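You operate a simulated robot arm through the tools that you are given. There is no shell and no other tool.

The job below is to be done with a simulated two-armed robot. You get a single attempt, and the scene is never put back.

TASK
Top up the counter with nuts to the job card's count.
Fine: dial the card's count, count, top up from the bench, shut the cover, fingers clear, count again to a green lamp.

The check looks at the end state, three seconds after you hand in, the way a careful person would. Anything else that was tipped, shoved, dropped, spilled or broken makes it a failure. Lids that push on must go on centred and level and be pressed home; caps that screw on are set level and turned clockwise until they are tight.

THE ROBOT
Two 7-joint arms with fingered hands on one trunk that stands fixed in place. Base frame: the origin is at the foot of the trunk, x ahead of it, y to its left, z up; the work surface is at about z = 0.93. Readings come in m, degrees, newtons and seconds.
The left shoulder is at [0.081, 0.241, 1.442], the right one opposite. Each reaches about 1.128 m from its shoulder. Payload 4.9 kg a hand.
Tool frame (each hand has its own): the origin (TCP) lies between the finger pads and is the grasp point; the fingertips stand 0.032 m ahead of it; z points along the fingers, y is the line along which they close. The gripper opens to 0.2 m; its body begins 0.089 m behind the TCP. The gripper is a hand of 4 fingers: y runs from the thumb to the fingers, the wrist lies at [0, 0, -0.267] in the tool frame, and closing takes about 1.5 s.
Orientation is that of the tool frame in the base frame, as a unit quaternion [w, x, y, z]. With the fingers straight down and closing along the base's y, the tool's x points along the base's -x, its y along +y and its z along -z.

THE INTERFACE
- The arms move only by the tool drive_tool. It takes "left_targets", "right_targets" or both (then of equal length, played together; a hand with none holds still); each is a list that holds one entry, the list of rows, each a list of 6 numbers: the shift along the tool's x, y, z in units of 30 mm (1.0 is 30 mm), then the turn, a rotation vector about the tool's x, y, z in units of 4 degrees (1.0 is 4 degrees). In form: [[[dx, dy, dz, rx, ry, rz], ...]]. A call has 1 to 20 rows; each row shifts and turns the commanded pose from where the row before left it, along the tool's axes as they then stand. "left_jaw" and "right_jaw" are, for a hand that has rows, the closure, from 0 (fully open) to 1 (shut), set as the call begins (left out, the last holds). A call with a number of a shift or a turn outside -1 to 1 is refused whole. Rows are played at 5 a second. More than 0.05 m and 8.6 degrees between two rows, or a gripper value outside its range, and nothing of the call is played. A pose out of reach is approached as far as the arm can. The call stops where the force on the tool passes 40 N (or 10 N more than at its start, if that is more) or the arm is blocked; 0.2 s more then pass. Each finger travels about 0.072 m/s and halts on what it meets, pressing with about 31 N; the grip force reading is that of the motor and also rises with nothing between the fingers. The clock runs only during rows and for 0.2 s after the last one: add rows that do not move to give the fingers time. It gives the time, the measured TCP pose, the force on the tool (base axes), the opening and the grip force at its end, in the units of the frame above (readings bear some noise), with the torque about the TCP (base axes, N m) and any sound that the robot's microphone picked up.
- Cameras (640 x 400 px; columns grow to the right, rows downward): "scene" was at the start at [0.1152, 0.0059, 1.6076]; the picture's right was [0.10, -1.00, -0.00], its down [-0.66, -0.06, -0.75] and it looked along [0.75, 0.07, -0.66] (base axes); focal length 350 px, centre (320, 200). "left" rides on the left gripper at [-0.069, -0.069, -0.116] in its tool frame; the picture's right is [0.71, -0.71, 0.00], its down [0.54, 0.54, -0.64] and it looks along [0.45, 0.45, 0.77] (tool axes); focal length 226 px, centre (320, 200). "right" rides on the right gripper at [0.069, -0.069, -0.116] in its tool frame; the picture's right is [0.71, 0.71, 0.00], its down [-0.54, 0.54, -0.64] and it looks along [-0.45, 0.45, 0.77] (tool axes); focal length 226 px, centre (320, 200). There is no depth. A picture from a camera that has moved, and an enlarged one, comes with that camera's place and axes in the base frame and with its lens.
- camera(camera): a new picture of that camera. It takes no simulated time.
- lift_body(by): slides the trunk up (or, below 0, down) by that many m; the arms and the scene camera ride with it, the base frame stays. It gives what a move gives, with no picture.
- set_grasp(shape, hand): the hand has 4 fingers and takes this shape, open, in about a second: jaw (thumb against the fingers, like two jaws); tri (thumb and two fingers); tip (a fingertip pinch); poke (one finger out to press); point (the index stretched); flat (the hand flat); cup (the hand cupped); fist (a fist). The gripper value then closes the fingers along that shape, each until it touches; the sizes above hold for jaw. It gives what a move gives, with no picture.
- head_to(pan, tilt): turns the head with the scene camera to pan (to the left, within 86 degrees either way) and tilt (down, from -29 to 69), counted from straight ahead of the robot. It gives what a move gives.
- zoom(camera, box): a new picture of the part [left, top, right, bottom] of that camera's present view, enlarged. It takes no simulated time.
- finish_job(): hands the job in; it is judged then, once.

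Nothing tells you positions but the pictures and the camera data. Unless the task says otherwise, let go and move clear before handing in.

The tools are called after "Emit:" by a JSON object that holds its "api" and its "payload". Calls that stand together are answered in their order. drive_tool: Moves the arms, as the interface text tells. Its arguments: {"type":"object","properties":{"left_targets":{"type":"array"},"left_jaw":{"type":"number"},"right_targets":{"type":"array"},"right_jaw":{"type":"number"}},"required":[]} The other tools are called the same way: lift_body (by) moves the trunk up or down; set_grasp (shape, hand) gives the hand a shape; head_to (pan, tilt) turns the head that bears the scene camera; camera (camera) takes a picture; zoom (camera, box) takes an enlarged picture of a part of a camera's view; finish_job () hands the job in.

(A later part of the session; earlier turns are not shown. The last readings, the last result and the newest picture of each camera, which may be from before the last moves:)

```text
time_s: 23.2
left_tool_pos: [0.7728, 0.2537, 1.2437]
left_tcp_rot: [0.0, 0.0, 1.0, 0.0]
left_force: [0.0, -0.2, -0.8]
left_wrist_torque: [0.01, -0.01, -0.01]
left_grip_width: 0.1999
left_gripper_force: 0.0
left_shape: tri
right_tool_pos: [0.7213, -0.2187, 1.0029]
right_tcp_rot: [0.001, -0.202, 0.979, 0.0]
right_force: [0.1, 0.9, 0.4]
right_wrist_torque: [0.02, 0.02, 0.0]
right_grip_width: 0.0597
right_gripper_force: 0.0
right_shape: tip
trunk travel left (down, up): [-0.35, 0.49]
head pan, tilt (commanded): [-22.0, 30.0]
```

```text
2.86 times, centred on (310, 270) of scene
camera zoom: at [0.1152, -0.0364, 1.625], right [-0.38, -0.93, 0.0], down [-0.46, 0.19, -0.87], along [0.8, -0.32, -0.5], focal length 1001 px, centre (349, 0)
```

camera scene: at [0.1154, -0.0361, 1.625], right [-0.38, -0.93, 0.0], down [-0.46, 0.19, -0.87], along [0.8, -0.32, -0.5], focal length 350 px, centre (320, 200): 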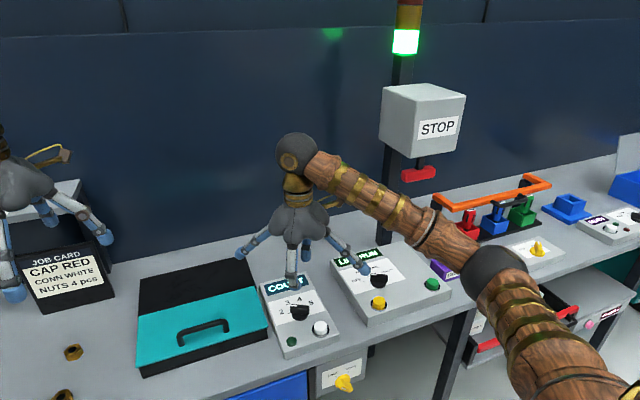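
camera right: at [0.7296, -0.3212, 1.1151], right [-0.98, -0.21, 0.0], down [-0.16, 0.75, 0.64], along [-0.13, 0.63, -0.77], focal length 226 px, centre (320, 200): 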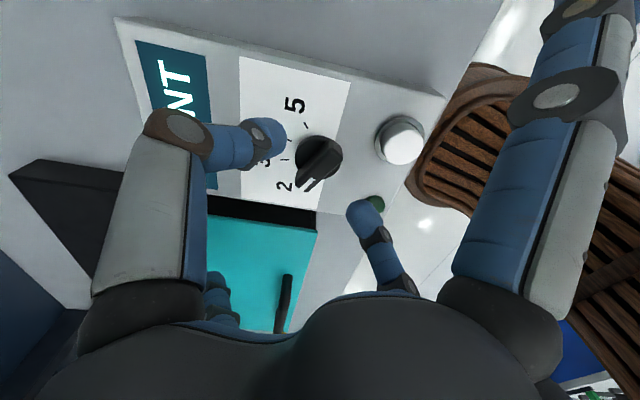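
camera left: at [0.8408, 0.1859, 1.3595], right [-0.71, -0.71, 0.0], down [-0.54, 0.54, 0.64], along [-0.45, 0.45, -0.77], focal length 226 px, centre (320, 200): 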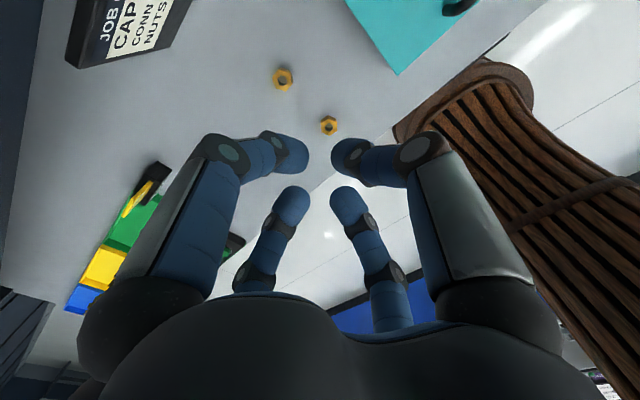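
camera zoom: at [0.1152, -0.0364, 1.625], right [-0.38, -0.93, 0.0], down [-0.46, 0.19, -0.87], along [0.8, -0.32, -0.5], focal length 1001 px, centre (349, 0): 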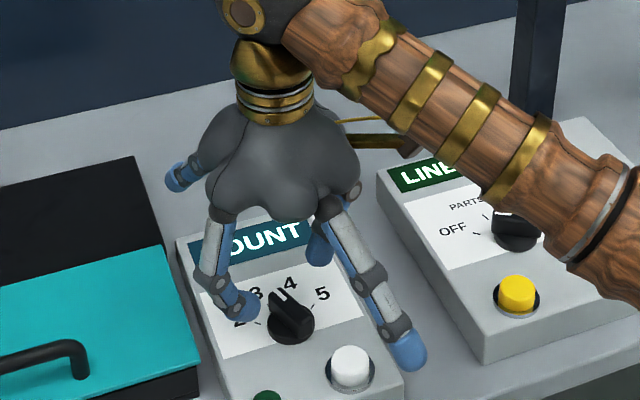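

The bar stands on 3, and my pinch now straddles its pointer end about 13 mm out from the axis. I'll descend, grip, and swing 40° clockwise along an arc about the axis.

Emit:
{"api": "drive_tool", "payload": {"right_targets": [[[0, 0, 0.35, 0, 0, 0], [0, 0, 0.35, 0, 0, 0], [0, 0, 0, 0, 0, 0]]]}}

Emit:
{"api": "drive_tool", "payload": {"right_targets": [[[0, 0, 0, 0, 0, 0], [0, 0, 0, 0, 0, 0], [0, 0, 0, 0, 0, 0], [0, 0, 0, 0, 0, 0], [0, 0, 0, 0, 0, 0]]], "right_jaw": 1.0}}

Emit:
{"api": "zoom", "payload": {"camera": "right", "box": [230, 60, 430, 240]}}

```text
time_s: 24.0
left_tool_pos: [0.7714, 0.2537, 1.2432]
left_tcp_rot: [0.0, 0.0, 1.0, 0.0]
left_force: [-0.3, 0.4, -0.1]
left_wrist_torque: [0.0, -0.02, 0.0]
left_grip_width: 0.1999
left_gripper_force: 0.1
left_shape: tri
right_tool_pos: [0.7216, -0.2177, 0.982]
right_tcp_rot: [0.0, -0.203, 0.979, 0.0]
right_force: [-1.0, 1.0, 0.2]
right_wrist_torque: [0.04, 0.0, 0.03]
right_grip_width: 0.0596
right_gripper_force: 0.1
right_shape: tip
trunk travel left (down, up): [-0.35, 0.49]
head pan, tilt (commanded): [-22.0, 30.0]
```

```text
time_s: 25.2
left_tool_pos: [0.7714, 0.2539, 1.243]
left_tcp_rot: [0.0, 0.001, 1.0, 0.001]
left_force: [-1.4, 0.5, 0.3]
left_wrist_torque: [0.02, -0.02, -0.03]
left_grip_width: 0.1998
left_gripper_force: 0.0
left_shape: tri
right_tool_pos: [0.7213, -0.2184, 0.9793]
right_tcp_rot: [-0.001, -0.203, 0.979, -0.001]
right_force: [-2.7, 0.8, -5.2]
right_wrist_torque: [0.03, 0.05, 0.0]
right_grip_width: 0.0112
right_gripper_force: 30.8
right_shape: tip
trunk travel left (down, up): [-0.35, 0.49]
head pan, tilt (commanded): [-22.0, 30.0]
```

```text
2.22 times, centred on (330, 150) of right
camera zoom: at [0.6858, -0.309, 1.0966], right [-0.93, 0.37, 0.0], down [0.28, 0.71, 0.64], along [0.24, 0.6, -0.77], focal length 502 px, centre (298, 311)
```

zoom: 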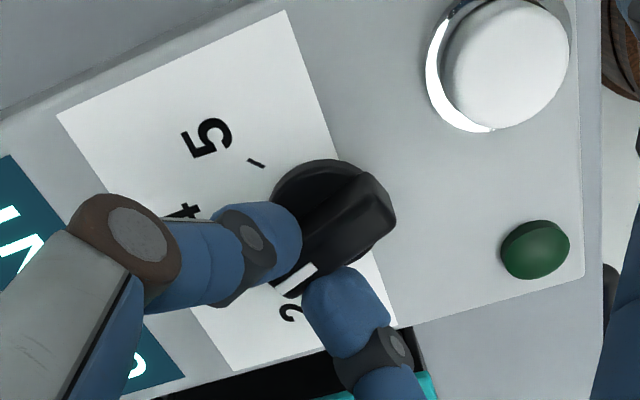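

The grip is on the pointer end. Now the clockwise arc of 40°.

Emit:
{"api": "drive_tool", "payload": {"right_targets": [[[0, -0.031, 0, 0, 0, 1], [0, -0.031, 0, 0, 0, 1], [0, -0.031, 0, 0, 0, 1], [0, -0.031, 0, 0, 0, 1], [0, -0.031, 0, 0, 0, 1], [0, -0.031, 0, 0, 0, 1], [0, -0.031, 0, 0, 0, 1], [0, -0.031, 0, 0, 0, 1], [0, -0.031, 0, 0, 0, 1], [0, -0.031, 0, 0, 0, 1], [0, 0, 0, 0, 0, 0]]]}}

Emit:
{"api": "zoom", "payload": {"camera": "right", "box": [230, 60, 430, 240]}}

Emit:
{"api": "zoom", "payload": {"camera": "scene", "box": [230, 200, 390, 340]}}

```text
time_s: 27.6
left_tool_pos: [0.7729, 0.2537, 1.2432]
left_tcp_rot: [-0.001, 0.0, 1.0, 0.0]
left_force: [-0.9, -0.5, -0.4]
left_wrist_torque: [-0.01, 0.0, -0.03]
left_grip_width: 0.1996
left_gripper_force: 0.1
left_shape: tri
right_tool_pos: [0.721, -0.2263, 0.9811]
right_tcp_rot: [-0.001, 0.145, 0.989, -0.001]
right_force: [-7.0, 7.8, -18.2]
right_wrist_torque: [0.19, 0.16, -0.1]
right_grip_width: 0.0111
right_gripper_force: 30.9
right_shape: tip
trunk travel left (down, up): [-0.35, 0.49]
head pan, tilt (commanded): [-22.0, 30.0]
```

```text
2.22 times, centred on (330, 150) of right
camera zoom: at [0.6359, -0.273, 1.0975], right [-0.47, 0.88, 0.0], down [0.68, 0.36, 0.64], along [0.56, 0.3, -0.77], focal length 502 px, centre (298, 311)
```

zoom: 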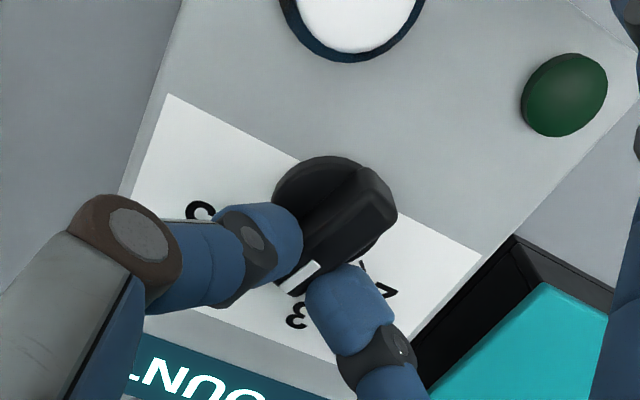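

```text
2.86 times, centred on (310, 270) of scene
camera zoom: at [0.1166, -0.0355, 1.6249], right [-0.37, -0.93, 0.0], down [-0.46, 0.19, -0.87], along [0.8, -0.32, -0.5], focal length 1001 px, centre (349, 0)
```

zoom: 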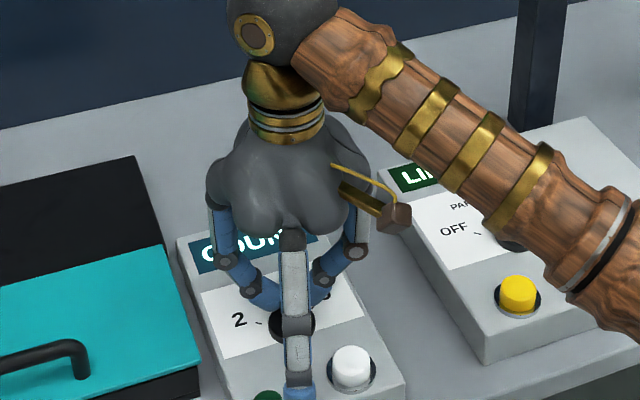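

The bar has come round to about -10°; "4" lies at about -17°. I'll swing 8° more, then release, rise and check the dial.

Emit:
{"api": "drive_tool", "payload": {"right_targets": [[[0, -0.031, 0, 0, 0, 1], [0, -0.031, 0, 0, 0, 1], [0, 0, 0, 0, 0, 0]]]}}

Emit:
{"api": "drive_tool", "payload": {"right_targets": [[[0, 0, 0, 0, 0, 0], [0, 0, 0, 0, 0, 0], [0, 0, 0, 0, 0, 0], [0, 0, -0.7, 0, 0, 0], [0, 0, -0.7, 0, 0, 0], [0, 0, -0.7, 0, 0, 0], [0, 0, -0.7, 0, 0, 0], [0, 0, 0, 0, 0, 0]]], "right_jaw": 0.6}}

Emit:
{"api": "zoom", "payload": {"camera": "right", "box": [230, 60, 430, 240]}}

Emit:
{"api": "zoom", "payload": {"camera": "scene", "box": [230, 200, 390, 340]}}

```text
time_s: 28.4
left_tool_pos: [0.7727, 0.2551, 1.2418]
left_tcp_rot: [0.0, 0.001, 1.0, 0.0]
left_force: [0.6, 0.0, 0.4]
left_wrist_torque: [0.0, -0.01, 0.04]
left_grip_width: 0.2001
left_gripper_force: 0.1
left_shape: tri
right_tool_pos: [0.7227, -0.2282, 0.9823]
right_tcp_rot: [-0.001, 0.214, 0.977, 0.0]
right_force: [-4.9, 9.7, -15.9]
right_wrist_torque: [0.17, 0.07, -0.05]
right_grip_width: 0.0106
right_gripper_force: 31.1
right_shape: tip
trunk travel left (down, up): [-0.35, 0.49]
head pan, tilt (commanded): [-22.0, 30.0]
```

```text
time_s: 30.2
left_tool_pos: [0.7714, 0.2533, 1.243]
left_tcp_rot: [0.001, 0.0, 1.0, 0.0]
left_force: [0.0, 0.7, 0.1]
left_wrist_torque: [0.0, 0.01, 0.01]
left_grip_width: 0.1999
left_gripper_force: 0.1
left_shape: tri
right_tool_pos: [0.7203, -0.2267, 1.0676]
right_tcp_rot: [0.0, 0.214, 0.977, 0.0]
right_force: [0.4, -0.1, -0.3]
right_wrist_torque: [-0.02, 0.04, 0.0]
right_grip_width: 0.0796
right_gripper_force: 0.0
right_shape: tip
trunk travel left (down, up): [-0.35, 0.49]
head pan, tilt (commanded): [-22.0, 30.0]
```

```text
2.22 times, centred on (330, 150) of right
camera zoom: at [0.6296, -0.2617, 1.1831], right [-0.35, 0.94, 0.0], down [0.72, 0.27, 0.64], along [0.6, 0.22, -0.77], focal length 502 px, centre (298, 311)
```

zoom: 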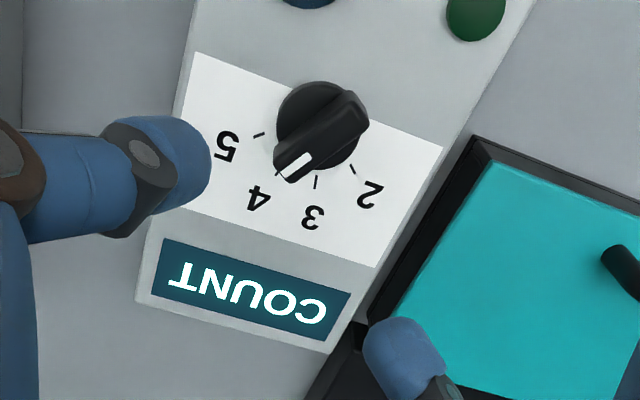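

```text
2.86 times, centred on (310, 270) of scene
camera zoom: at [0.1157, -0.0362, 1.625], right [-0.38, -0.93, 0.0], down [-0.46, 0.19, -0.87], along [0.8, -0.32, -0.5], focal length 1001 px, centre (349, 0)
```

zoom: 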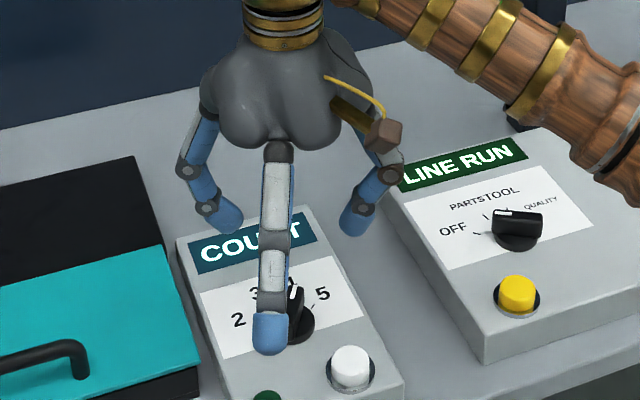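

The dial now stands on 4 (ticks 2, 3 and 5 visible, 4 under the bar). Next I'll straighten the hand's yaw and try the "poke" shape for pressing the white COUNT button at about (0.643, -0.251).

Emit:
{"api": "drive_tool", "payload": {"right_targets": [[[0, 0, -0.5, 0, 0, -0.9], [0, 0, -0.5, 0, 0, -0.9], [0, 0, 0, 0, 0, -0.9], [0, 0, 0, 0, 0, -0.9], [0, 0, 0, 0, 0, -0.9], [0, 0, 0, 0, 0, -0.9], [0, 0, 0, 0, 0, -0.8], [0, 0, 0, 0, 0, 0]]]}}

Emit:
{"api": "set_grasp", "payload": {"hand": "right", "shape": "poke"}}

Emit:
{"api": "camera", "payload": {"camera": "right"}}

Emit:
{"api": "zoom", "payload": {"camera": "scene", "box": [230, 120, 430, 320]}}

```text
time_s: 32.0
left_tool_pos: [0.7699, 0.2533, 1.2437]
left_tcp_rot: [0.0, 0.0, 1.0, 0.0]
left_force: [-0.1, -0.1, 0.1]
left_wrist_torque: [0.01, 0.02, 0.03]
left_grip_width: 0.1999
left_gripper_force: 0.1
left_shape: tri
right_tool_pos: [0.7213, -0.2285, 1.0953]
right_tcp_rot: [0.0, -0.002, 1.0, 0.0]
right_force: [-0.5, 0.4, 0.0]
right_wrist_torque: [-0.02, -0.01, 0.02]
right_grip_width: 0.0794
right_gripper_force: 0.0
right_shape: tip
trunk travel left (down, up): [-0.35, 0.49]
head pan, tilt (commanded): [-22.0, 30.0]
```

```text
time_s: 32.9
left_tool_pos: [0.7717, 0.2544, 1.2428]
left_tcp_rot: [0.0, -0.001, 1.0, 0.0]
left_force: [1.1, 0.6, 0.4]
left_wrist_torque: [0.01, 0.02, -0.01]
left_grip_width: 0.2
left_gripper_force: 0.1
left_shape: tri
right_tool_pos: [0.7218, -0.2282, 1.0953]
right_tcp_rot: [0.001, -0.001, 1.0, 0.0]
right_force: [1.1, 0.8, -0.3]
right_wrist_torque: [-0.02, -0.03, 0.0]
right_grip_width: 0.0001
right_gripper_force: 0.0
right_shape: poke
trunk travel left (down, up): [-0.35, 0.49]
head pan, tilt (commanded): [-22.0, 30.0]
```

```text
taken
camera right: at [0.6522, -0.2986, 1.2117], right [-0.71, 0.71, 0.0], down [0.54, 0.54, 0.64], along [0.45, 0.46, -0.77], focal length 226 px, centre (320, 200)
```

right: 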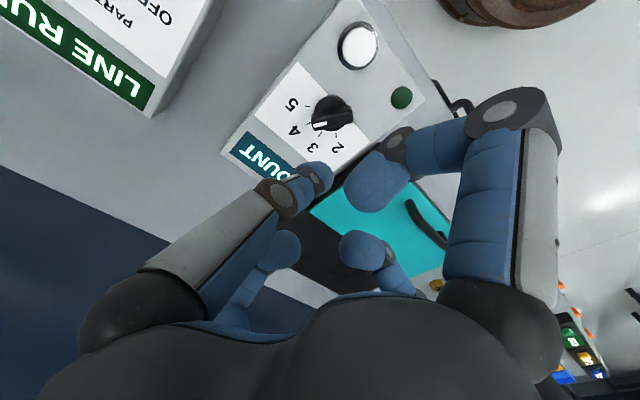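

```text
2.00 times, centred on (330, 220) of scene
camera zoom: at [0.1154, -0.0361, 1.625], right [-0.38, -0.93, 0.0], down [-0.46, 0.19, -0.87], along [0.8, -0.32, -0.5], focal length 701 px, centre (300, 160)
```

zoom: 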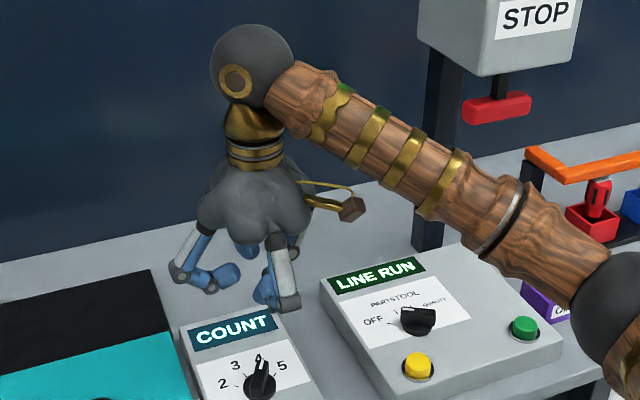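

In "poke" the thumb is the pressing finger with its tip on the tool axis about 30 mm ahead of the TCP. I'll move over the button with a yaw of -23° so the curled fingers pass on either side of the knob.

Emit:
{"api": "drive_tool", "payload": {"right_targets": [[[0.654, -0.19, 0.6, 0, 0, 0], [0.654, -0.19, 0.6, 0, 0, 0], [0.654, -0.19, 0.6, 0, 0, 0], [0.654, -0.19, 0.6, 0, 0, 0], [0, 0, 0, 0, 0, 0.96], [0, 0, 0, 0, 0, 0.96], [0, 0, 0, 0, 0, 0.96], [0, 0, 0, 0, 0, 0.96], [0, 0, 0, 0, 0, 0.96], [0, 0, 0, 0, 0, 0.96], [0, 0, 0, 0, 0, 0]]]}}

Emit:
{"api": "camera", "payload": {"camera": "right"}}

Emit:
{"api": "zoom", "payload": {"camera": "scene", "box": [230, 200, 390, 360]}}

```text
time_s: 35.3
left_tool_pos: [0.7717, 0.2544, 1.2428]
left_tcp_rot: [0.001, 0.0, 1.0, 0.001]
left_force: [-0.2, -0.4, 0.6]
left_wrist_torque: [-0.01, 0.04, -0.03]
left_grip_width: 0.1999
left_gripper_force: 0.2
left_shape: tri
right_tool_pos: [0.642, -0.2529, 1.0237]
right_tcp_rot: [0.001, 0.198, 0.98, 0.0]
right_force: [0.1, 1.2, -1.0]
right_wrist_torque: [-0.01, -0.02, 0.01]
right_grip_width: 0.0
right_gripper_force: 0.1
right_shape: poke
trunk travel left (down, up): [-0.35, 0.49]
head pan, tilt (commanded): [-22.0, 30.0]
```

```text
taken
camera right: at [0.5518, -0.2889, 1.1401], right [-0.38, 0.93, 0.0], down [0.71, 0.29, 0.64], along [0.6, 0.24, -0.77], focal length 226 px, centre (320, 200)
```

right: 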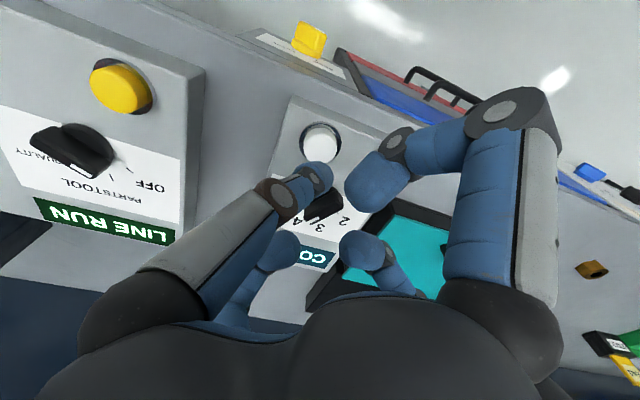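

```text
2.50 times, centred on (310, 280) of scene
camera zoom: at [0.1155, -0.036, 1.625], right [-0.38, -0.93, 0.0], down [-0.46, 0.19, -0.87], along [0.8, -0.32, -0.5], focal length 876 px, centre (345, 0)
```

zoom: 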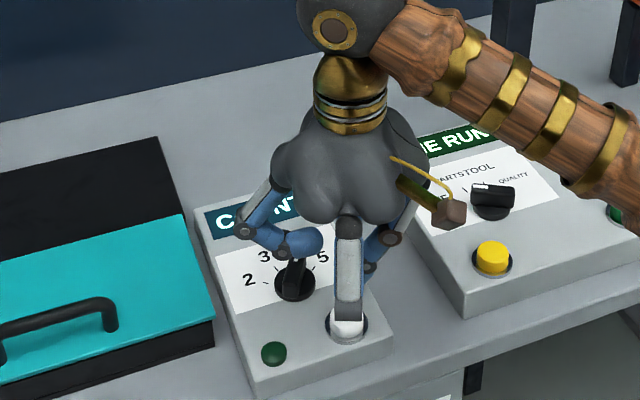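

The thumb tip is over the white button. I'll descend, then press in small 3 mm steps.

Emit:
{"api": "drive_tool", "payload": {"right_targets": [[[0, 0, 0.6, 0, 0, 0], [0, 0, 0.5, 0, 0, 0], [0, 0, 0.1, 0, 0, 0], [0, 0, 0.1, 0, 0, 0], [0, 0, 0.1, 0, 0, 0], [0, 0, 0.1, 0, 0, 0], [0, 0, 0, 0, 0, 0]]]}}

Emit:
{"api": "zoom", "payload": {"camera": "scene", "box": [250, 250, 370, 360]}}

Emit:
{"api": "zoom", "payload": {"camera": "right", "box": [230, 60, 430, 240]}}

```text
time_s: 36.9
left_tool_pos: [0.7717, 0.2538, 1.2433]
left_tcp_rot: [0.0, 0.0, 1.0, 0.0]
left_force: [-0.4, 0.5, 0.3]
left_wrist_torque: [0.01, 0.0, 0.0]
left_grip_width: 0.1999
left_gripper_force: 0.0
left_shape: tri
right_tool_pos: [0.6425, -0.2523, 0.9798]
right_tcp_rot: [0.001, 0.199, 0.98, 0.0]
right_force: [0.1, 0.8, 1.4]
right_wrist_torque: [-0.04, -0.01, 0.0]
right_grip_width: 0.0
right_gripper_force: 0.1
right_shape: poke
trunk travel left (down, up): [-0.35, 0.49]
head pan, tilt (commanded): [-22.0, 30.0]
```

```text
3.64 times, centred on (310, 305) of scene
camera zoom: at [0.1153, -0.0361, 1.6251], right [-0.38, -0.93, 0.0], down [-0.46, 0.19, -0.87], along [0.8, -0.32, -0.5], focal length 1274 px, centre (356, -182)
```

zoom: 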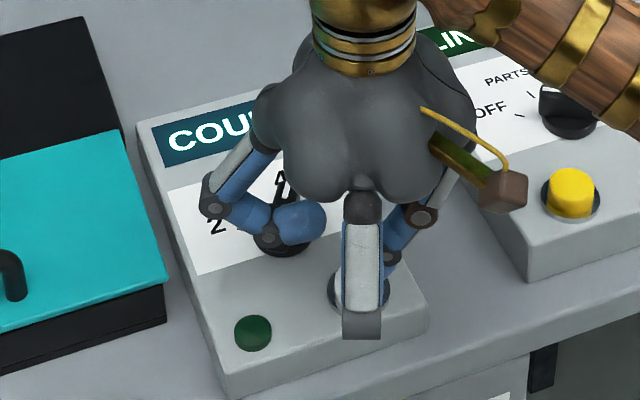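

```text
2.22 times, centred on (330, 150) of right
camera zoom: at [0.5518, -0.2893, 1.0954], right [-0.38, 0.93, 0.0], down [0.71, 0.29, 0.64], along [0.6, 0.24, -0.77], focal length 502 px, centre (298, 311)
```

zoom: 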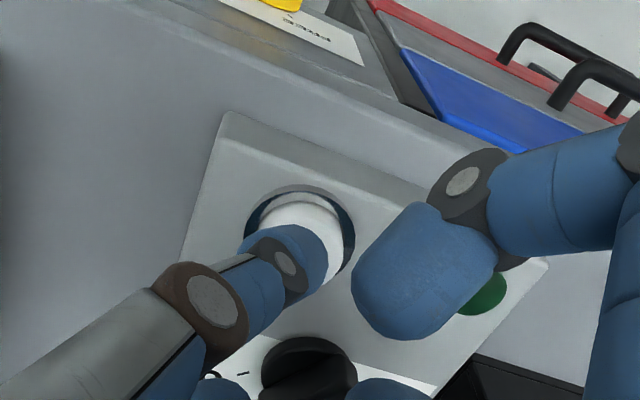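

The tip is just touching the button. I'll press a few millimetres more.

Emit:
{"api": "drive_tool", "payload": {"right_targets": [[[0, 0, 0.1, 0, 0, 0], [0, 0, 0.1, 0, 0, 0], [0, 0, 0.1, 0, 0, 0], [0, 0, 0, 0, 0, 0]]]}}

Emit:
{"api": "zoom", "payload": {"camera": "scene", "box": [250, 250, 370, 360]}}

```text
time_s: 37.9
left_tool_pos: [0.7712, 0.2544, 1.2445]
left_tcp_rot: [0.001, 0.0, 1.0, -0.001]
left_force: [0.1, 0.0, 0.4]
left_wrist_torque: [0.02, 0.01, -0.03]
left_grip_width: 0.1997
left_gripper_force: 0.1
left_shape: tri
right_tool_pos: [0.6407, -0.2516, 0.9715]
right_tcp_rot: [0.002, 0.199, 0.98, -0.001]
right_force: [3.0, -3.7, 22.2]
right_wrist_torque: [-0.12, -0.06, -0.04]
right_grip_width: 0.0
right_gripper_force: 0.0
right_shape: poke
trunk travel left (down, up): [-0.35, 0.49]
head pan, tilt (commanded): [-22.0, 30.0]
heard: click
```

```text
3.64 times, centred on (310, 305) of scene
camera zoom: at [0.1132, -0.0356, 1.6255], right [-0.38, -0.93, 0.0], down [-0.46, 0.19, -0.87], along [0.8, -0.33, -0.5], focal length 1274 px, centre (356, -182)
```

zoom: 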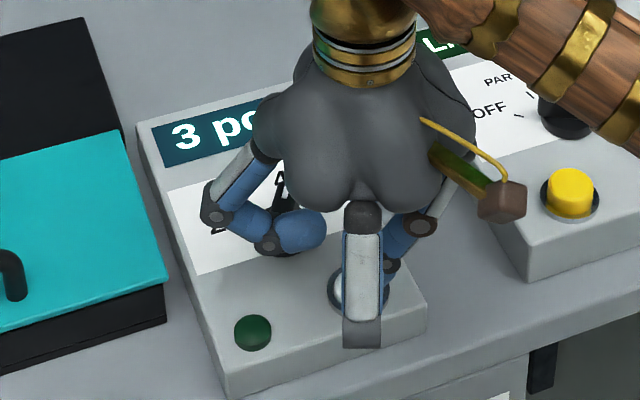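

A click was heard and the display reads "3 pc...", so the counter holds 3 and one nut must be added. I'll raise the hand and check the display and dial.

Emit:
{"api": "drive_tool", "payload": {"right_targets": [[[0, 0, -0.5, 0, 0, 0], [0, 0, -0.9, 0, 0, 0], [0, 0, -0.9, 0, 0, 0], [0, -0.8, -0.9, 0, 0, 0], [0, -0.9, -0.9, 0, 0, 0], [0, -0.9, 0, 0, 0, 0], [0, -0.9, 0, 0, 0, 0], [0, 0, 0, 0, 0, 0]]]}}

Emit:
{"api": "camera", "payload": {"camera": "scene"}}

Emit:
{"api": "zoom", "payload": {"camera": "scene", "box": [120, 240, 360, 390]}}

```text
time_s: 39.7
left_tool_pos: [0.7718, 0.2535, 1.2436]
left_tcp_rot: [0.001, 0.0, 1.0, 0.0]
left_force: [-0.5, -0.3, 0.3]
left_wrist_torque: [-0.03, -0.01, 0.03]
left_grip_width: 0.1999
left_gripper_force: 0.1
left_shape: tri
right_tool_pos: [0.6023, -0.3483, 1.0926]
right_tcp_rot: [0.0, 0.199, 0.98, 0.0]
right_force: [-0.2, 0.4, 0.6]
right_wrist_torque: [0.0, 0.0, 0.02]
right_grip_width: 0.0
right_gripper_force: 0.0
right_shape: poke
trunk travel left (down, up): [-0.35, 0.49]
head pan, tilt (commanded): [-22.0, 30.0]
```

```text
taken
camera scene: at [0.1156, -0.0354, 1.625], right [-0.37, -0.93, 0.0], down [-0.46, 0.19, -0.87], along [0.8, -0.32, -0.5], focal length 350 px, centre (320, 200)
```

scene: 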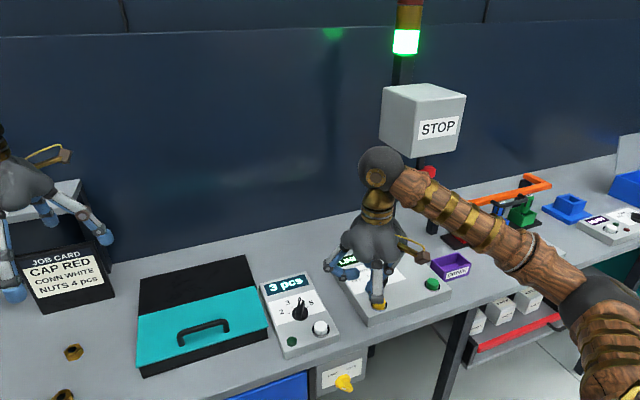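

```text
2.67 times, centred on (240, 315) of scene
camera zoom: at [0.1156, -0.0354, 1.625], right [-0.37, -0.93, 0.0], down [-0.46, 0.19, -0.87], along [0.8, -0.32, -0.5], focal length 934 px, centre (533, -107)
```

zoom: 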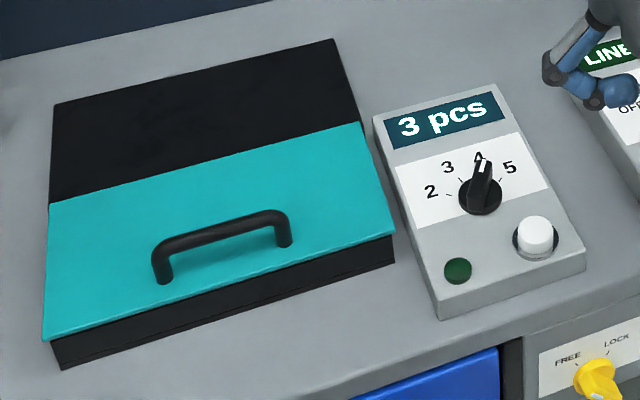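

The counter shows 3 pcs and the dial is on 4, so one nut is needed. I'll bring the right hand's camera over the cover to see how it opens.

Emit:
{"api": "drive_tool", "payload": {"right_targets": [[[0, 0, -0.9, 0, 0, -0.96], [0, 0, -0.9, 0, 0, -0.96], [0, 0, -0.9, 0, 0, -0.96], [0, 0, 0, 0, 0, -0.96], [0, 0, 0, 0, 0, -0.96], [0, 0, 0, 0, 0, -0.96], [-0.086, 0.99, 0, 0, 0, 0], [-0.086, 0.99, 0, 0, 0, 0], [-0.086, 0.99, 0, 0, 0, 0], [-0.086, 0.99, 0, 0, 0, 0], [-0.086, 0.99, 0, 0, 0, 0], [-0.086, 0.99, 0, 0, 0, 0], [-0.086, 0.99, 0, 0, 0, 0], [0, 0, 0, 0, 0, 0]]]}}

Emit:
{"api": "camera", "payload": {"camera": "right"}}

Emit:
{"api": "zoom", "payload": {"camera": "right", "box": [240, 60, 480, 220]}}

```text
time_s: 42.7
left_tool_pos: [0.7714, 0.2534, 1.2433]
left_tcp_rot: [0.0, 0.0, 1.0, 0.001]
left_force: [0.4, -1.0, -0.1]
left_wrist_torque: [-0.03, -0.03, 0.03]
left_grip_width: 0.1997
left_gripper_force: 0.0
left_shape: tri
right_tool_pos: [0.6198, -0.1397, 1.1759]
right_tcp_rot: [0.0, -0.001, 1.0, 0.0]
right_force: [1.1, -0.7, 0.3]
right_wrist_torque: [-0.02, -0.01, -0.01]
right_grip_width: 0.0
right_gripper_force: 0.2
right_shape: poke
trunk travel left (down, up): [-0.35, 0.49]
head pan, tilt (commanded): [-22.0, 30.0]
```

```text
taken
camera right: at [0.5513, -0.21, 1.291], right [-0.71, 0.71, 0.0], down [0.54, 0.54, 0.64], along [0.45, 0.46, -0.77], focal length 226 px, centre (320, 200)
```

right: 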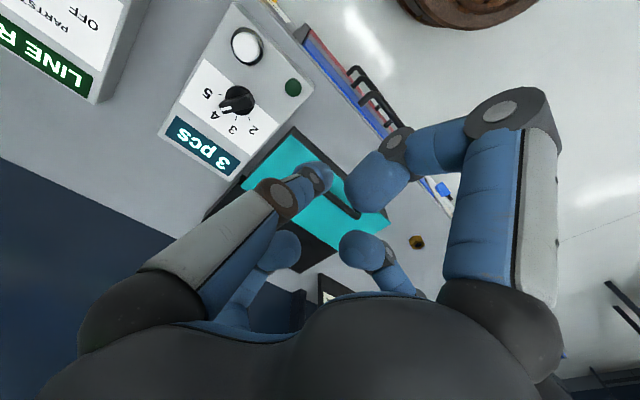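

```text
2.50 times, centred on (360, 140) of right
camera zoom: at [0.5513, -0.21, 1.291], right [-0.71, 0.71, 0.0], down [0.54, 0.54, 0.64], along [0.45, 0.46, -0.77], focal length 565 px, centre (220, 350)
```

zoom: 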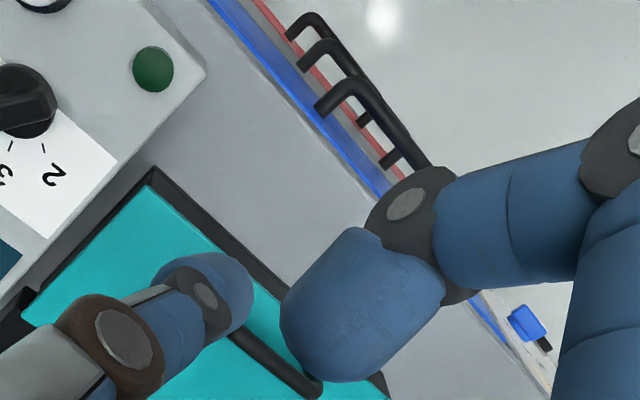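

The curled fingers block the view. I'll open the right hand to "jaw" and look again.

Emit:
{"api": "set_grasp", "payload": {"hand": "right", "shape": "jaw"}}

Emit:
{"api": "camera", "payload": {"camera": "right"}}

Emit:
{"api": "zoom", "payload": {"camera": "right", "box": [190, 100, 410, 300]}}

```text
time_s: 43.6
left_tool_pos: [0.772, 0.2534, 1.2435]
left_tcp_rot: [0.0, 0.001, 1.0, 0.001]
left_force: [0.7, 0.1, 0.1]
left_wrist_torque: [-0.02, 0.0, 0.02]
left_grip_width: 0.1999
left_gripper_force: 0.0
left_shape: tri
right_tool_pos: [0.6203, -0.1406, 1.173]
right_tcp_rot: [0.0, -0.001, 1.0, 0.0]
right_force: [0.2, 0.6, -0.5]
right_wrist_torque: [0.01, 0.03, 0.01]
right_grip_width: 0.2001
right_gripper_force: 0.0
right_shape: jaw
trunk travel left (down, up): [-0.35, 0.49]
head pan, tilt (commanded): [-22.0, 30.0]
```

```text
taken
camera right: at [0.5516, -0.2094, 1.291], right [-0.71, 0.71, 0.0], down [0.54, 0.54, 0.64], along [0.45, 0.46, -0.77], focal length 226 px, centre (320, 200)
```

right: 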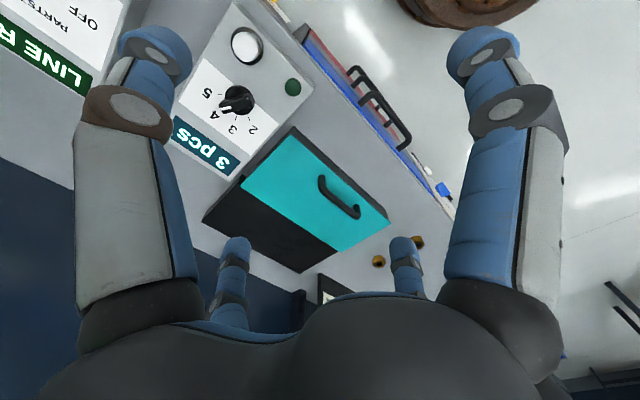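

```text
2.00 times, centred on (300, 200) of right
camera zoom: at [0.5516, -0.2094, 1.291], right [-0.71, 0.71, 0.0], down [0.54, 0.54, 0.64], along [0.45, 0.46, -0.77], focal length 452 px, centre (360, 200)
```

zoom: 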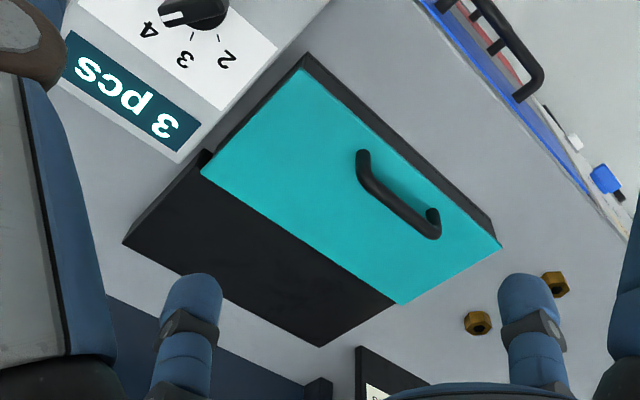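

I'll zoom closely on the seam between teal and black parts.

Emit:
{"api": "zoom", "payload": {"camera": "right", "box": [195, 120, 295, 210]}}

Emit:
{"api": "zoom", "payload": {"camera": "scene", "box": [120, 240, 200, 390]}}

Emit:
{"api": "zoom", "payload": {"camera": "scene", "box": [200, 240, 290, 350]}}

```text
4.44 times, centred on (245, 165) of right
camera zoom: at [0.5516, -0.2094, 1.291], right [-0.71, 0.71, 0.0], down [0.54, 0.54, 0.64], along [0.45, 0.46, -0.77], focal length 1005 px, centre (653, 356)
```

zoom: 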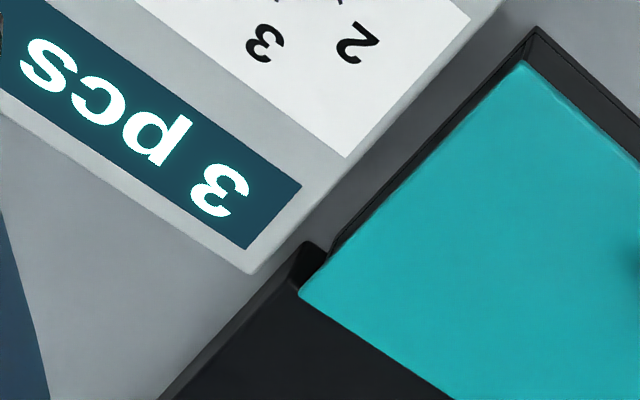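

```text
2.67 times, centred on (160, 315) of scene
camera zoom: at [0.1155, -0.0358, 1.625], right [-0.38, -0.93, 0.0], down [-0.46, 0.19, -0.87], along [0.8, -0.32, -0.5], focal length 934 px, centre (747, -107)
```

zoom: 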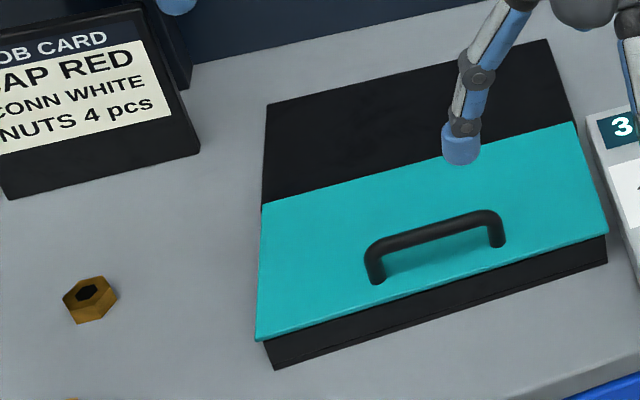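

```text
3.64 times, centred on (245, 295) of scene
camera zoom: at [0.1155, -0.0358, 1.625], right [-0.38, -0.93, 0.0], down [-0.46, 0.19, -0.87], along [0.8, -0.32, -0.5], focal length 1274 px, centre (593, -146)
```

zoom: 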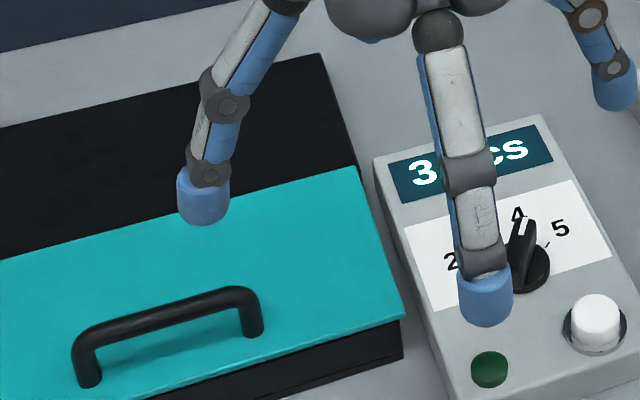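

The teal plate lies on the front half with a similar-sized black deck behind, so it likely slides back (or hinges). The handle bar is at about (0.711, 0.007, 0.985), running along y. I'll shape the right hand to "tip" and move above the handle while turning it -90° so the pinch closes along x.

Emit:
{"api": "set_grasp", "payload": {"hand": "right", "shape": "tip"}}

Emit:
{"api": "drive_tool", "payload": {"right_targets": [[[-0.5, 0.82, 0, 0, 0, 0], [-0.5, 0.82, 0, 0, 0, 0], [-0.5, 0.82, 0, 0, 0, 0], [-0.5, 0.82, 0, 0, 0, 0], [-0.5, 0.82, 0, 0, 0, 0], [-0.5, 0.82, 0, 0, 0, 0], [0, 0, 0, 0, 0, 0.98], [0, 0, 0, 0, 0, 0.98], [0, 0, 0, 0, 0, 0.98], [0, 0, 0, 0, 0, 0.98], [0, 0, 0, 0, 0, 0.98], [0, 0, 0, 0, 0, 0.98], [0, 0, 0, 0, 0, 0.98], [0, 0, 0, 0, 0, 0.98], [0, 0, 0, 0, 0, 0.98], [0, 0, 0, 0, 0, 0.98], [0, 0, 0, 0, 0, 0]]], "right_jaw": 0.6}}

Emit:
{"api": "camera", "payload": {"camera": "right"}}

Emit:
{"api": "camera", "payload": {"camera": "scene"}}

```text
time_s: 44.5
left_tool_pos: [0.7713, 0.2541, 1.2433]
left_tcp_rot: [0.0, 0.001, 1.0, 0.0]
left_force: [0.3, 0.0, -0.1]
left_wrist_torque: [0.01, -0.02, -0.03]
left_grip_width: 0.1997
left_gripper_force: 0.1
left_shape: tri
right_tool_pos: [0.6203, -0.1393, 1.1747]
right_tcp_rot: [-0.001, -0.002, 1.0, 0.0]
right_force: [0.0, 0.6, 0.1]
right_wrist_torque: [-0.02, -0.02, -0.01]
right_grip_width: 0.1998
right_gripper_force: 0.0
right_shape: tip
trunk travel left (down, up): [-0.35, 0.49]
head pan, tilt (commanded): [-22.0, 30.0]
```

```text
time_s: 48.1
left_tool_pos: [0.7706, 0.2542, 1.2432]
left_tcp_rot: [0.0, 0.0, 1.0, 0.0]
left_force: [-1.2, 0.0, -0.3]
left_wrist_torque: [0.01, -0.01, 0.0]
left_grip_width: 0.2
left_gripper_force: 0.2
left_shape: tri
right_tool_pos: [0.7086, 0.0078, 1.1728]
right_tcp_rot: [0.0, 0.334, 0.942, 0.0]
right_force: [0.6, -1.3, -0.6]
right_wrist_torque: [0.01, -0.03, 0.05]
right_grip_width: 0.0804
right_gripper_force: 0.1
right_shape: tip
trunk travel left (down, up): [-0.35, 0.49]
head pan, tilt (commanded): [-22.0, 30.0]
```

```text
taken
camera right: at [0.6121, -0.0032, 1.2898], right [-0.1, 0.99, 0.0], down [0.76, 0.08, 0.64], along [0.64, 0.07, -0.77], focal length 226 px, centre (320, 200)
```

right: 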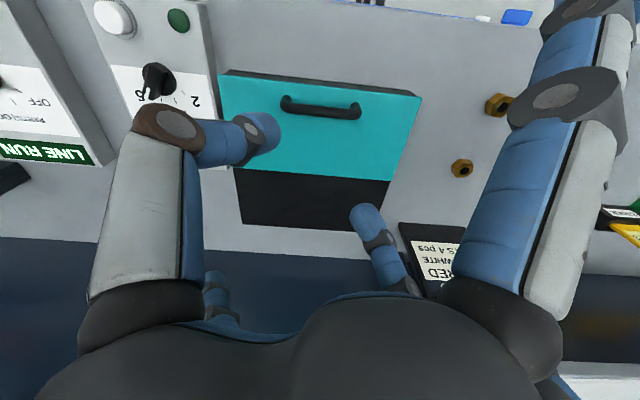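

```text
taken
camera scene: at [0.1155, -0.036, 1.625], right [-0.38, -0.93, 0.0], down [-0.46, 0.19, -0.87], along [0.8, -0.32, -0.5], focal length 350 px, centre (320, 200)
```

scene: 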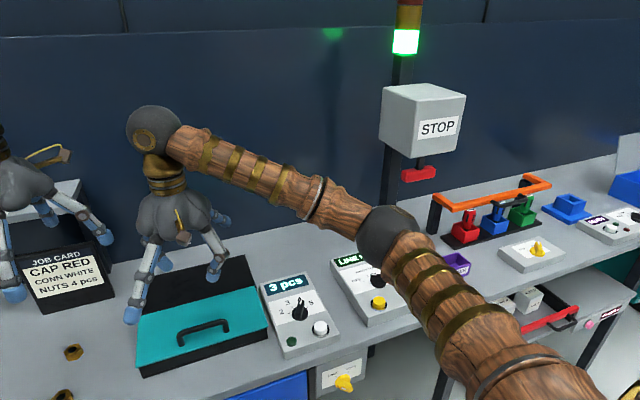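

The rotation proceeds well and the handle shows at about x≈0.706, y from -0.04 to 0.056. I'll finish the turn to -90° and lower to just above the handle.

Emit:
{"api": "drive_tool", "payload": {"right_targets": [[[0, 0, 0, 0, 0, 0.98], [0, 0, 0, 0, 0, 0.98], [0, 0, 0, 0, 0, 0.98], [0, 0, 0, 0, 0, 0.98], [0, 0, 0, 0, 0, 0.98], [0, 0, 0, 0, 0, 0.98], [0, 0, 0, 0, 0, 0.98], [0, 0, 0, 0, 0, 0.98], [0, 0, 0, 0, 0, 0.98], [0, 0, 0, 0, 0, 0.98], [0, 0, 0, 0, 0, 0.98], [0, 0, 0, 0, 0, 0.98], [0, 0, 0, 0, 0, 0.98], [0, 0, 0.9, 0, 0, 0], [0, 0, 0.9, 0, 0, 0], [0, 0, 0.9, 0, 0, 0], [0, 0, 0.9, 0, 0, 0], [0, 0, 0, 0, 0, 0]]]}}

Emit:
{"api": "camera", "payload": {"camera": "right"}}

Emit:
{"api": "camera", "payload": {"camera": "scene"}}

```text
time_s: 51.9
left_tool_pos: [0.7721, 0.254, 1.2432]
left_tcp_rot: [0.0, 0.0, 1.0, 0.0]
left_force: [-0.4, -0.4, -0.1]
left_wrist_torque: [-0.01, 0.01, -0.03]
left_grip_width: 0.1998
left_gripper_force: 0.0
left_shape: tri
right_tool_pos: [0.7085, 0.0069, 1.0673]
right_tcp_rot: [0.0, 0.707, 0.707, 0.0]
right_force: [0.9, -0.3, -0.9]
right_wrist_torque: [-0.02, 0.01, 0.0]
right_grip_width: 0.0803
right_gripper_force: 0.0
right_shape: tip
trunk travel left (down, up): [-0.35, 0.49]
head pan, tilt (commanded): [-22.0, 30.0]
```

```text
taken
camera right: at [0.6392, 0.0758, 1.1836], right [0.71, 0.71, 0.0], down [0.54, -0.54, 0.64], along [0.45, -0.46, -0.77], focal length 226 px, centre (320, 200)
```

right: 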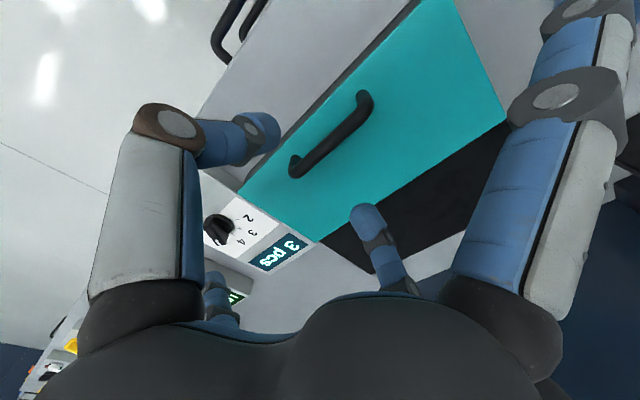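

```text
taken
camera scene: at [0.1151, -0.036, 1.6251], right [-0.38, -0.93, 0.0], down [-0.46, 0.19, -0.87], along [0.8, -0.32, -0.5], focal length 350 px, centre (320, 200)
```

scene: 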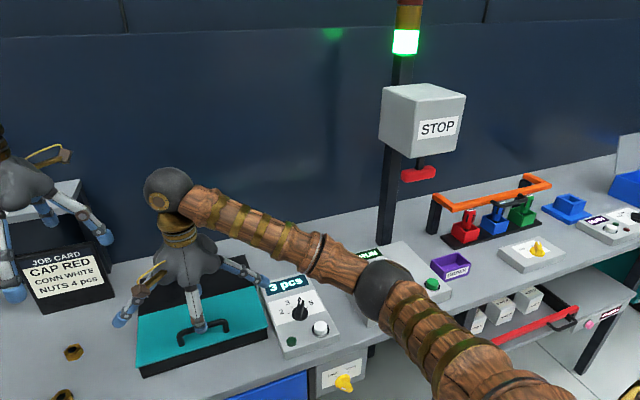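

The pinch straddles the handle bar (bar about x=0.706). I'll descend around it with the fingertips stopping about 1 cm above the plate.

Emit:
{"api": "drive_tool", "payload": {"right_targets": [[[0, -0.06, 0.6, 0, 0, 0], [0, 0, 0.6, 0, 0, 0], [0, 0, 0.6, 0, 0, 0], [0, 0, 0.5, 0, 0, 0], [0, 0, 0, 0, 0, 0]]]}}

Emit:
{"api": "camera", "payload": {"camera": "right"}}

Emit:
{"api": "zoom", "payload": {"camera": "scene", "box": [100, 230, 280, 390]}}

```text
time_s: 53.1
left_tool_pos: [0.7721, 0.2536, 1.2435]
left_tcp_rot: [0.0, 0.0, 1.0, 0.001]
left_force: [-0.4, 0.2, -0.5]
left_wrist_torque: [0.02, 0.01, -0.01]
left_grip_width: 0.1998
left_gripper_force: 0.0
left_shape: tri
right_tool_pos: [0.7078, 0.0083, 0.9971]
right_tcp_rot: [0.0, 0.706, 0.708, 0.0]
right_force: [-0.1, -0.2, 0.0]
right_wrist_torque: [-0.01, -0.02, 0.01]
right_grip_width: 0.0804
right_gripper_force: 0.0
right_shape: tip
trunk travel left (down, up): [-0.35, 0.49]
head pan, tilt (commanded): [-22.0, 30.0]
```

```text
taken
camera right: at [0.6392, 0.0764, 1.1134], right [0.71, 0.71, 0.0], down [0.54, -0.54, 0.64], along [0.45, -0.46, -0.77], focal length 226 px, centre (320, 200)
```

right: 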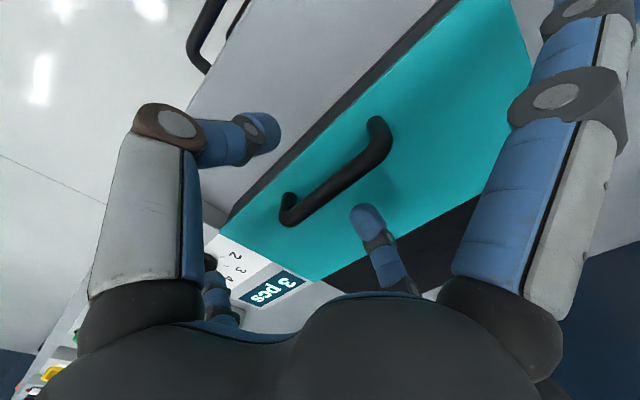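

```text
2.50 times, centred on (190, 310) of scene
camera zoom: at [0.1152, -0.0361, 1.6251], right [-0.38, -0.93, 0.0], down [-0.46, 0.19, -0.87], along [0.8, -0.32, -0.5], focal length 876 px, centre (645, -75)
```

zoom: 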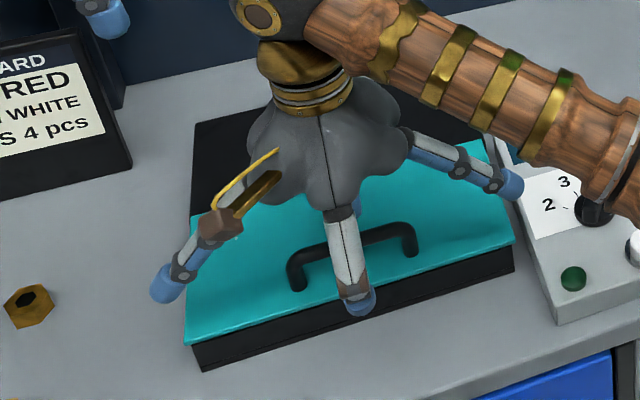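

Thumb is in front of and the finger behind the handle bar. Closing now.

Emit:
{"api": "drive_tool", "payload": {"right_targets": [[[0, 0, 0, 0, 0, 0], [0, 0, 0, 0, 0, 0], [0, 0, 0, 0, 0, 0], [0, 0, 0, 0, 0, 0], [0, 0, 0, 0, 0, 0], [0, 0, 0, 0, 0, 0]]], "right_jaw": 1.0}}

Emit:
{"api": "camera", "payload": {"camera": "right"}}

Emit:
{"api": "zoom", "payload": {"camera": "scene", "box": [100, 230, 280, 390]}}

```text
time_s: 54.5
left_tool_pos: [0.7726, 0.2537, 1.2422]
left_tcp_rot: [-0.001, 0.0, 1.0, 0.0]
left_force: [0.2, 0.0, -0.3]
left_wrist_torque: [0.01, 0.01, -0.01]
left_grip_width: 0.1998
left_gripper_force: 0.1
left_shape: tri
right_tool_pos: [0.7095, 0.0093, 0.9954]
right_tcp_rot: [-0.002, 0.707, 0.707, -0.001]
right_force: [-1.4, 0.3, -13.9]
right_wrist_torque: [0.01, 0.12, -0.01]
right_grip_width: 0.0055
right_gripper_force: 30.9
right_shape: tip
trunk travel left (down, up): [-0.35, 0.49]
head pan, tilt (commanded): [-22.0, 30.0]
```

```text
taken
camera right: at [0.64, 0.0766, 1.1119], right [0.71, 0.71, 0.0], down [0.54, -0.54, 0.64], along [0.45, -0.46, -0.77], focal length 226 px, centre (320, 200)
```

right: 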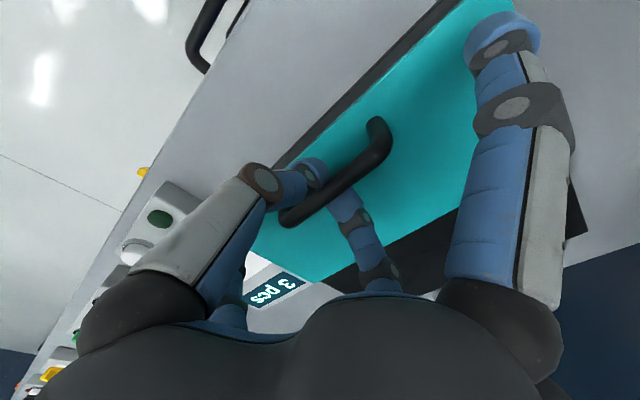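

```text
2.50 times, centred on (190, 310) of scene
camera zoom: at [0.1169, -0.036, 1.6248], right [-0.38, -0.93, 0.0], down [-0.46, 0.19, -0.87], along [0.8, -0.32, -0.5], focal length 876 px, centre (645, -75)
```

zoom: 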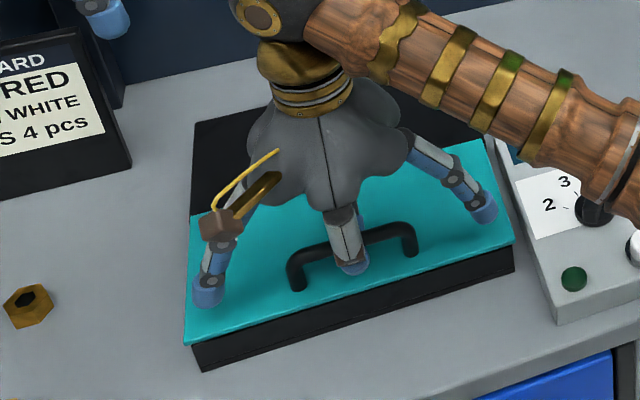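

The grip holds the handle (31 N). I'll try a gentle 9 mm push to the rear (+x) to see whether the cover slides.

Emit:
{"api": "drive_tool", "payload": {"right_targets": [[[0, 0.1, 0, 0, 0, 0], [0, 0.1, 0, 0, 0, 0], [0, 0.1, 0, 0, 0, 0], [0, 0, 0, 0, 0, 0]]]}}

Emit:
{"api": "zoom", "payload": {"camera": "scene", "box": [100, 230, 280, 390]}}

```text
time_s: 55.5
left_tool_pos: [0.7735, 0.2536, 1.2428]
left_tcp_rot: [-0.001, 0.001, 1.0, 0.0]
left_force: [0.4, 1.4, 0.1]
left_wrist_torque: [0.04, 0.01, -0.01]
left_grip_width: 0.1999
left_gripper_force: 0.0
left_shape: tri
right_tool_pos: [0.7169, 0.0063, 0.9964]
right_tcp_rot: [0.0, 0.707, 0.707, -0.001]
right_force: [-1.2, 1.1, -19.5]
right_wrist_torque: [-0.01, 0.14, 0.0]
right_grip_width: 0.0046
right_gripper_force: 31.1
right_shape: tip
trunk travel left (down, up): [-0.35, 0.49]
head pan, tilt (commanded): [-22.0, 30.0]
```

```text
2.50 times, centred on (190, 310) of scene
camera zoom: at [0.1177, -0.0359, 1.6248], right [-0.37, -0.93, 0.0], down [-0.47, 0.19, -0.87], along [0.8, -0.32, -0.5], focal length 876 px, centre (645, -75)
```

zoom: 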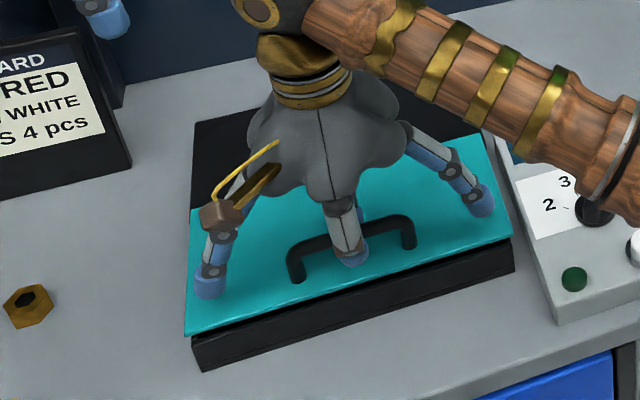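

The cover slides to the rear. I'll ease down 1.5 mm and continue sliding it open.

Emit:
{"api": "drive_tool", "payload": {"right_targets": [[[0, 0.2, 0.05, 0, 0, 0], [0, 0.4, 0, 0, 0, 0], [0, 0.4, 0, 0, 0, 0], [0, 0.4, 0, 0, 0, 0], [0, 0.4, 0, 0, 0, 0], [0, 0.4, 0, 0, 0, 0], [0, 0, 0, 0, 0, 0]]]}}

Emit:
{"api": "zoom", "payload": {"camera": "scene", "box": [100, 230, 280, 390]}}

```text
time_s: 57.1
left_tool_pos: [0.7719, 0.2542, 1.2429]
left_tcp_rot: [-0.001, 0.0, 1.0, 0.0]
left_force: [0.4, -0.6, -0.5]
left_wrist_torque: [0.0, 0.01, -0.01]
left_grip_width: 0.2001
left_gripper_force: 0.1
left_shape: tri
right_tool_pos: [0.7828, 0.0076, 0.995]
right_tcp_rot: [0.0, 0.708, 0.707, 0.0]
right_force: [1.0, 3.0, -9.2]
right_wrist_torque: [0.06, 0.06, 0.0]
right_grip_width: 0.005
right_gripper_force: 31.0
right_shape: tip
trunk travel left (down, up): [-0.35, 0.49]
head pan, tilt (commanded): [-22.0, 30.0]
```

```text
2.50 times, centred on (190, 310) of scene
camera zoom: at [0.1166, -0.0358, 1.6249], right [-0.38, -0.93, 0.0], down [-0.46, 0.19, -0.87], along [0.8, -0.32, -0.5], focal length 876 px, centre (645, -75)
```

zoom: 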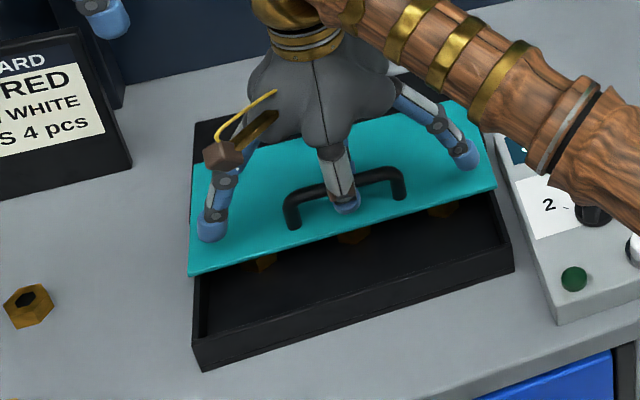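

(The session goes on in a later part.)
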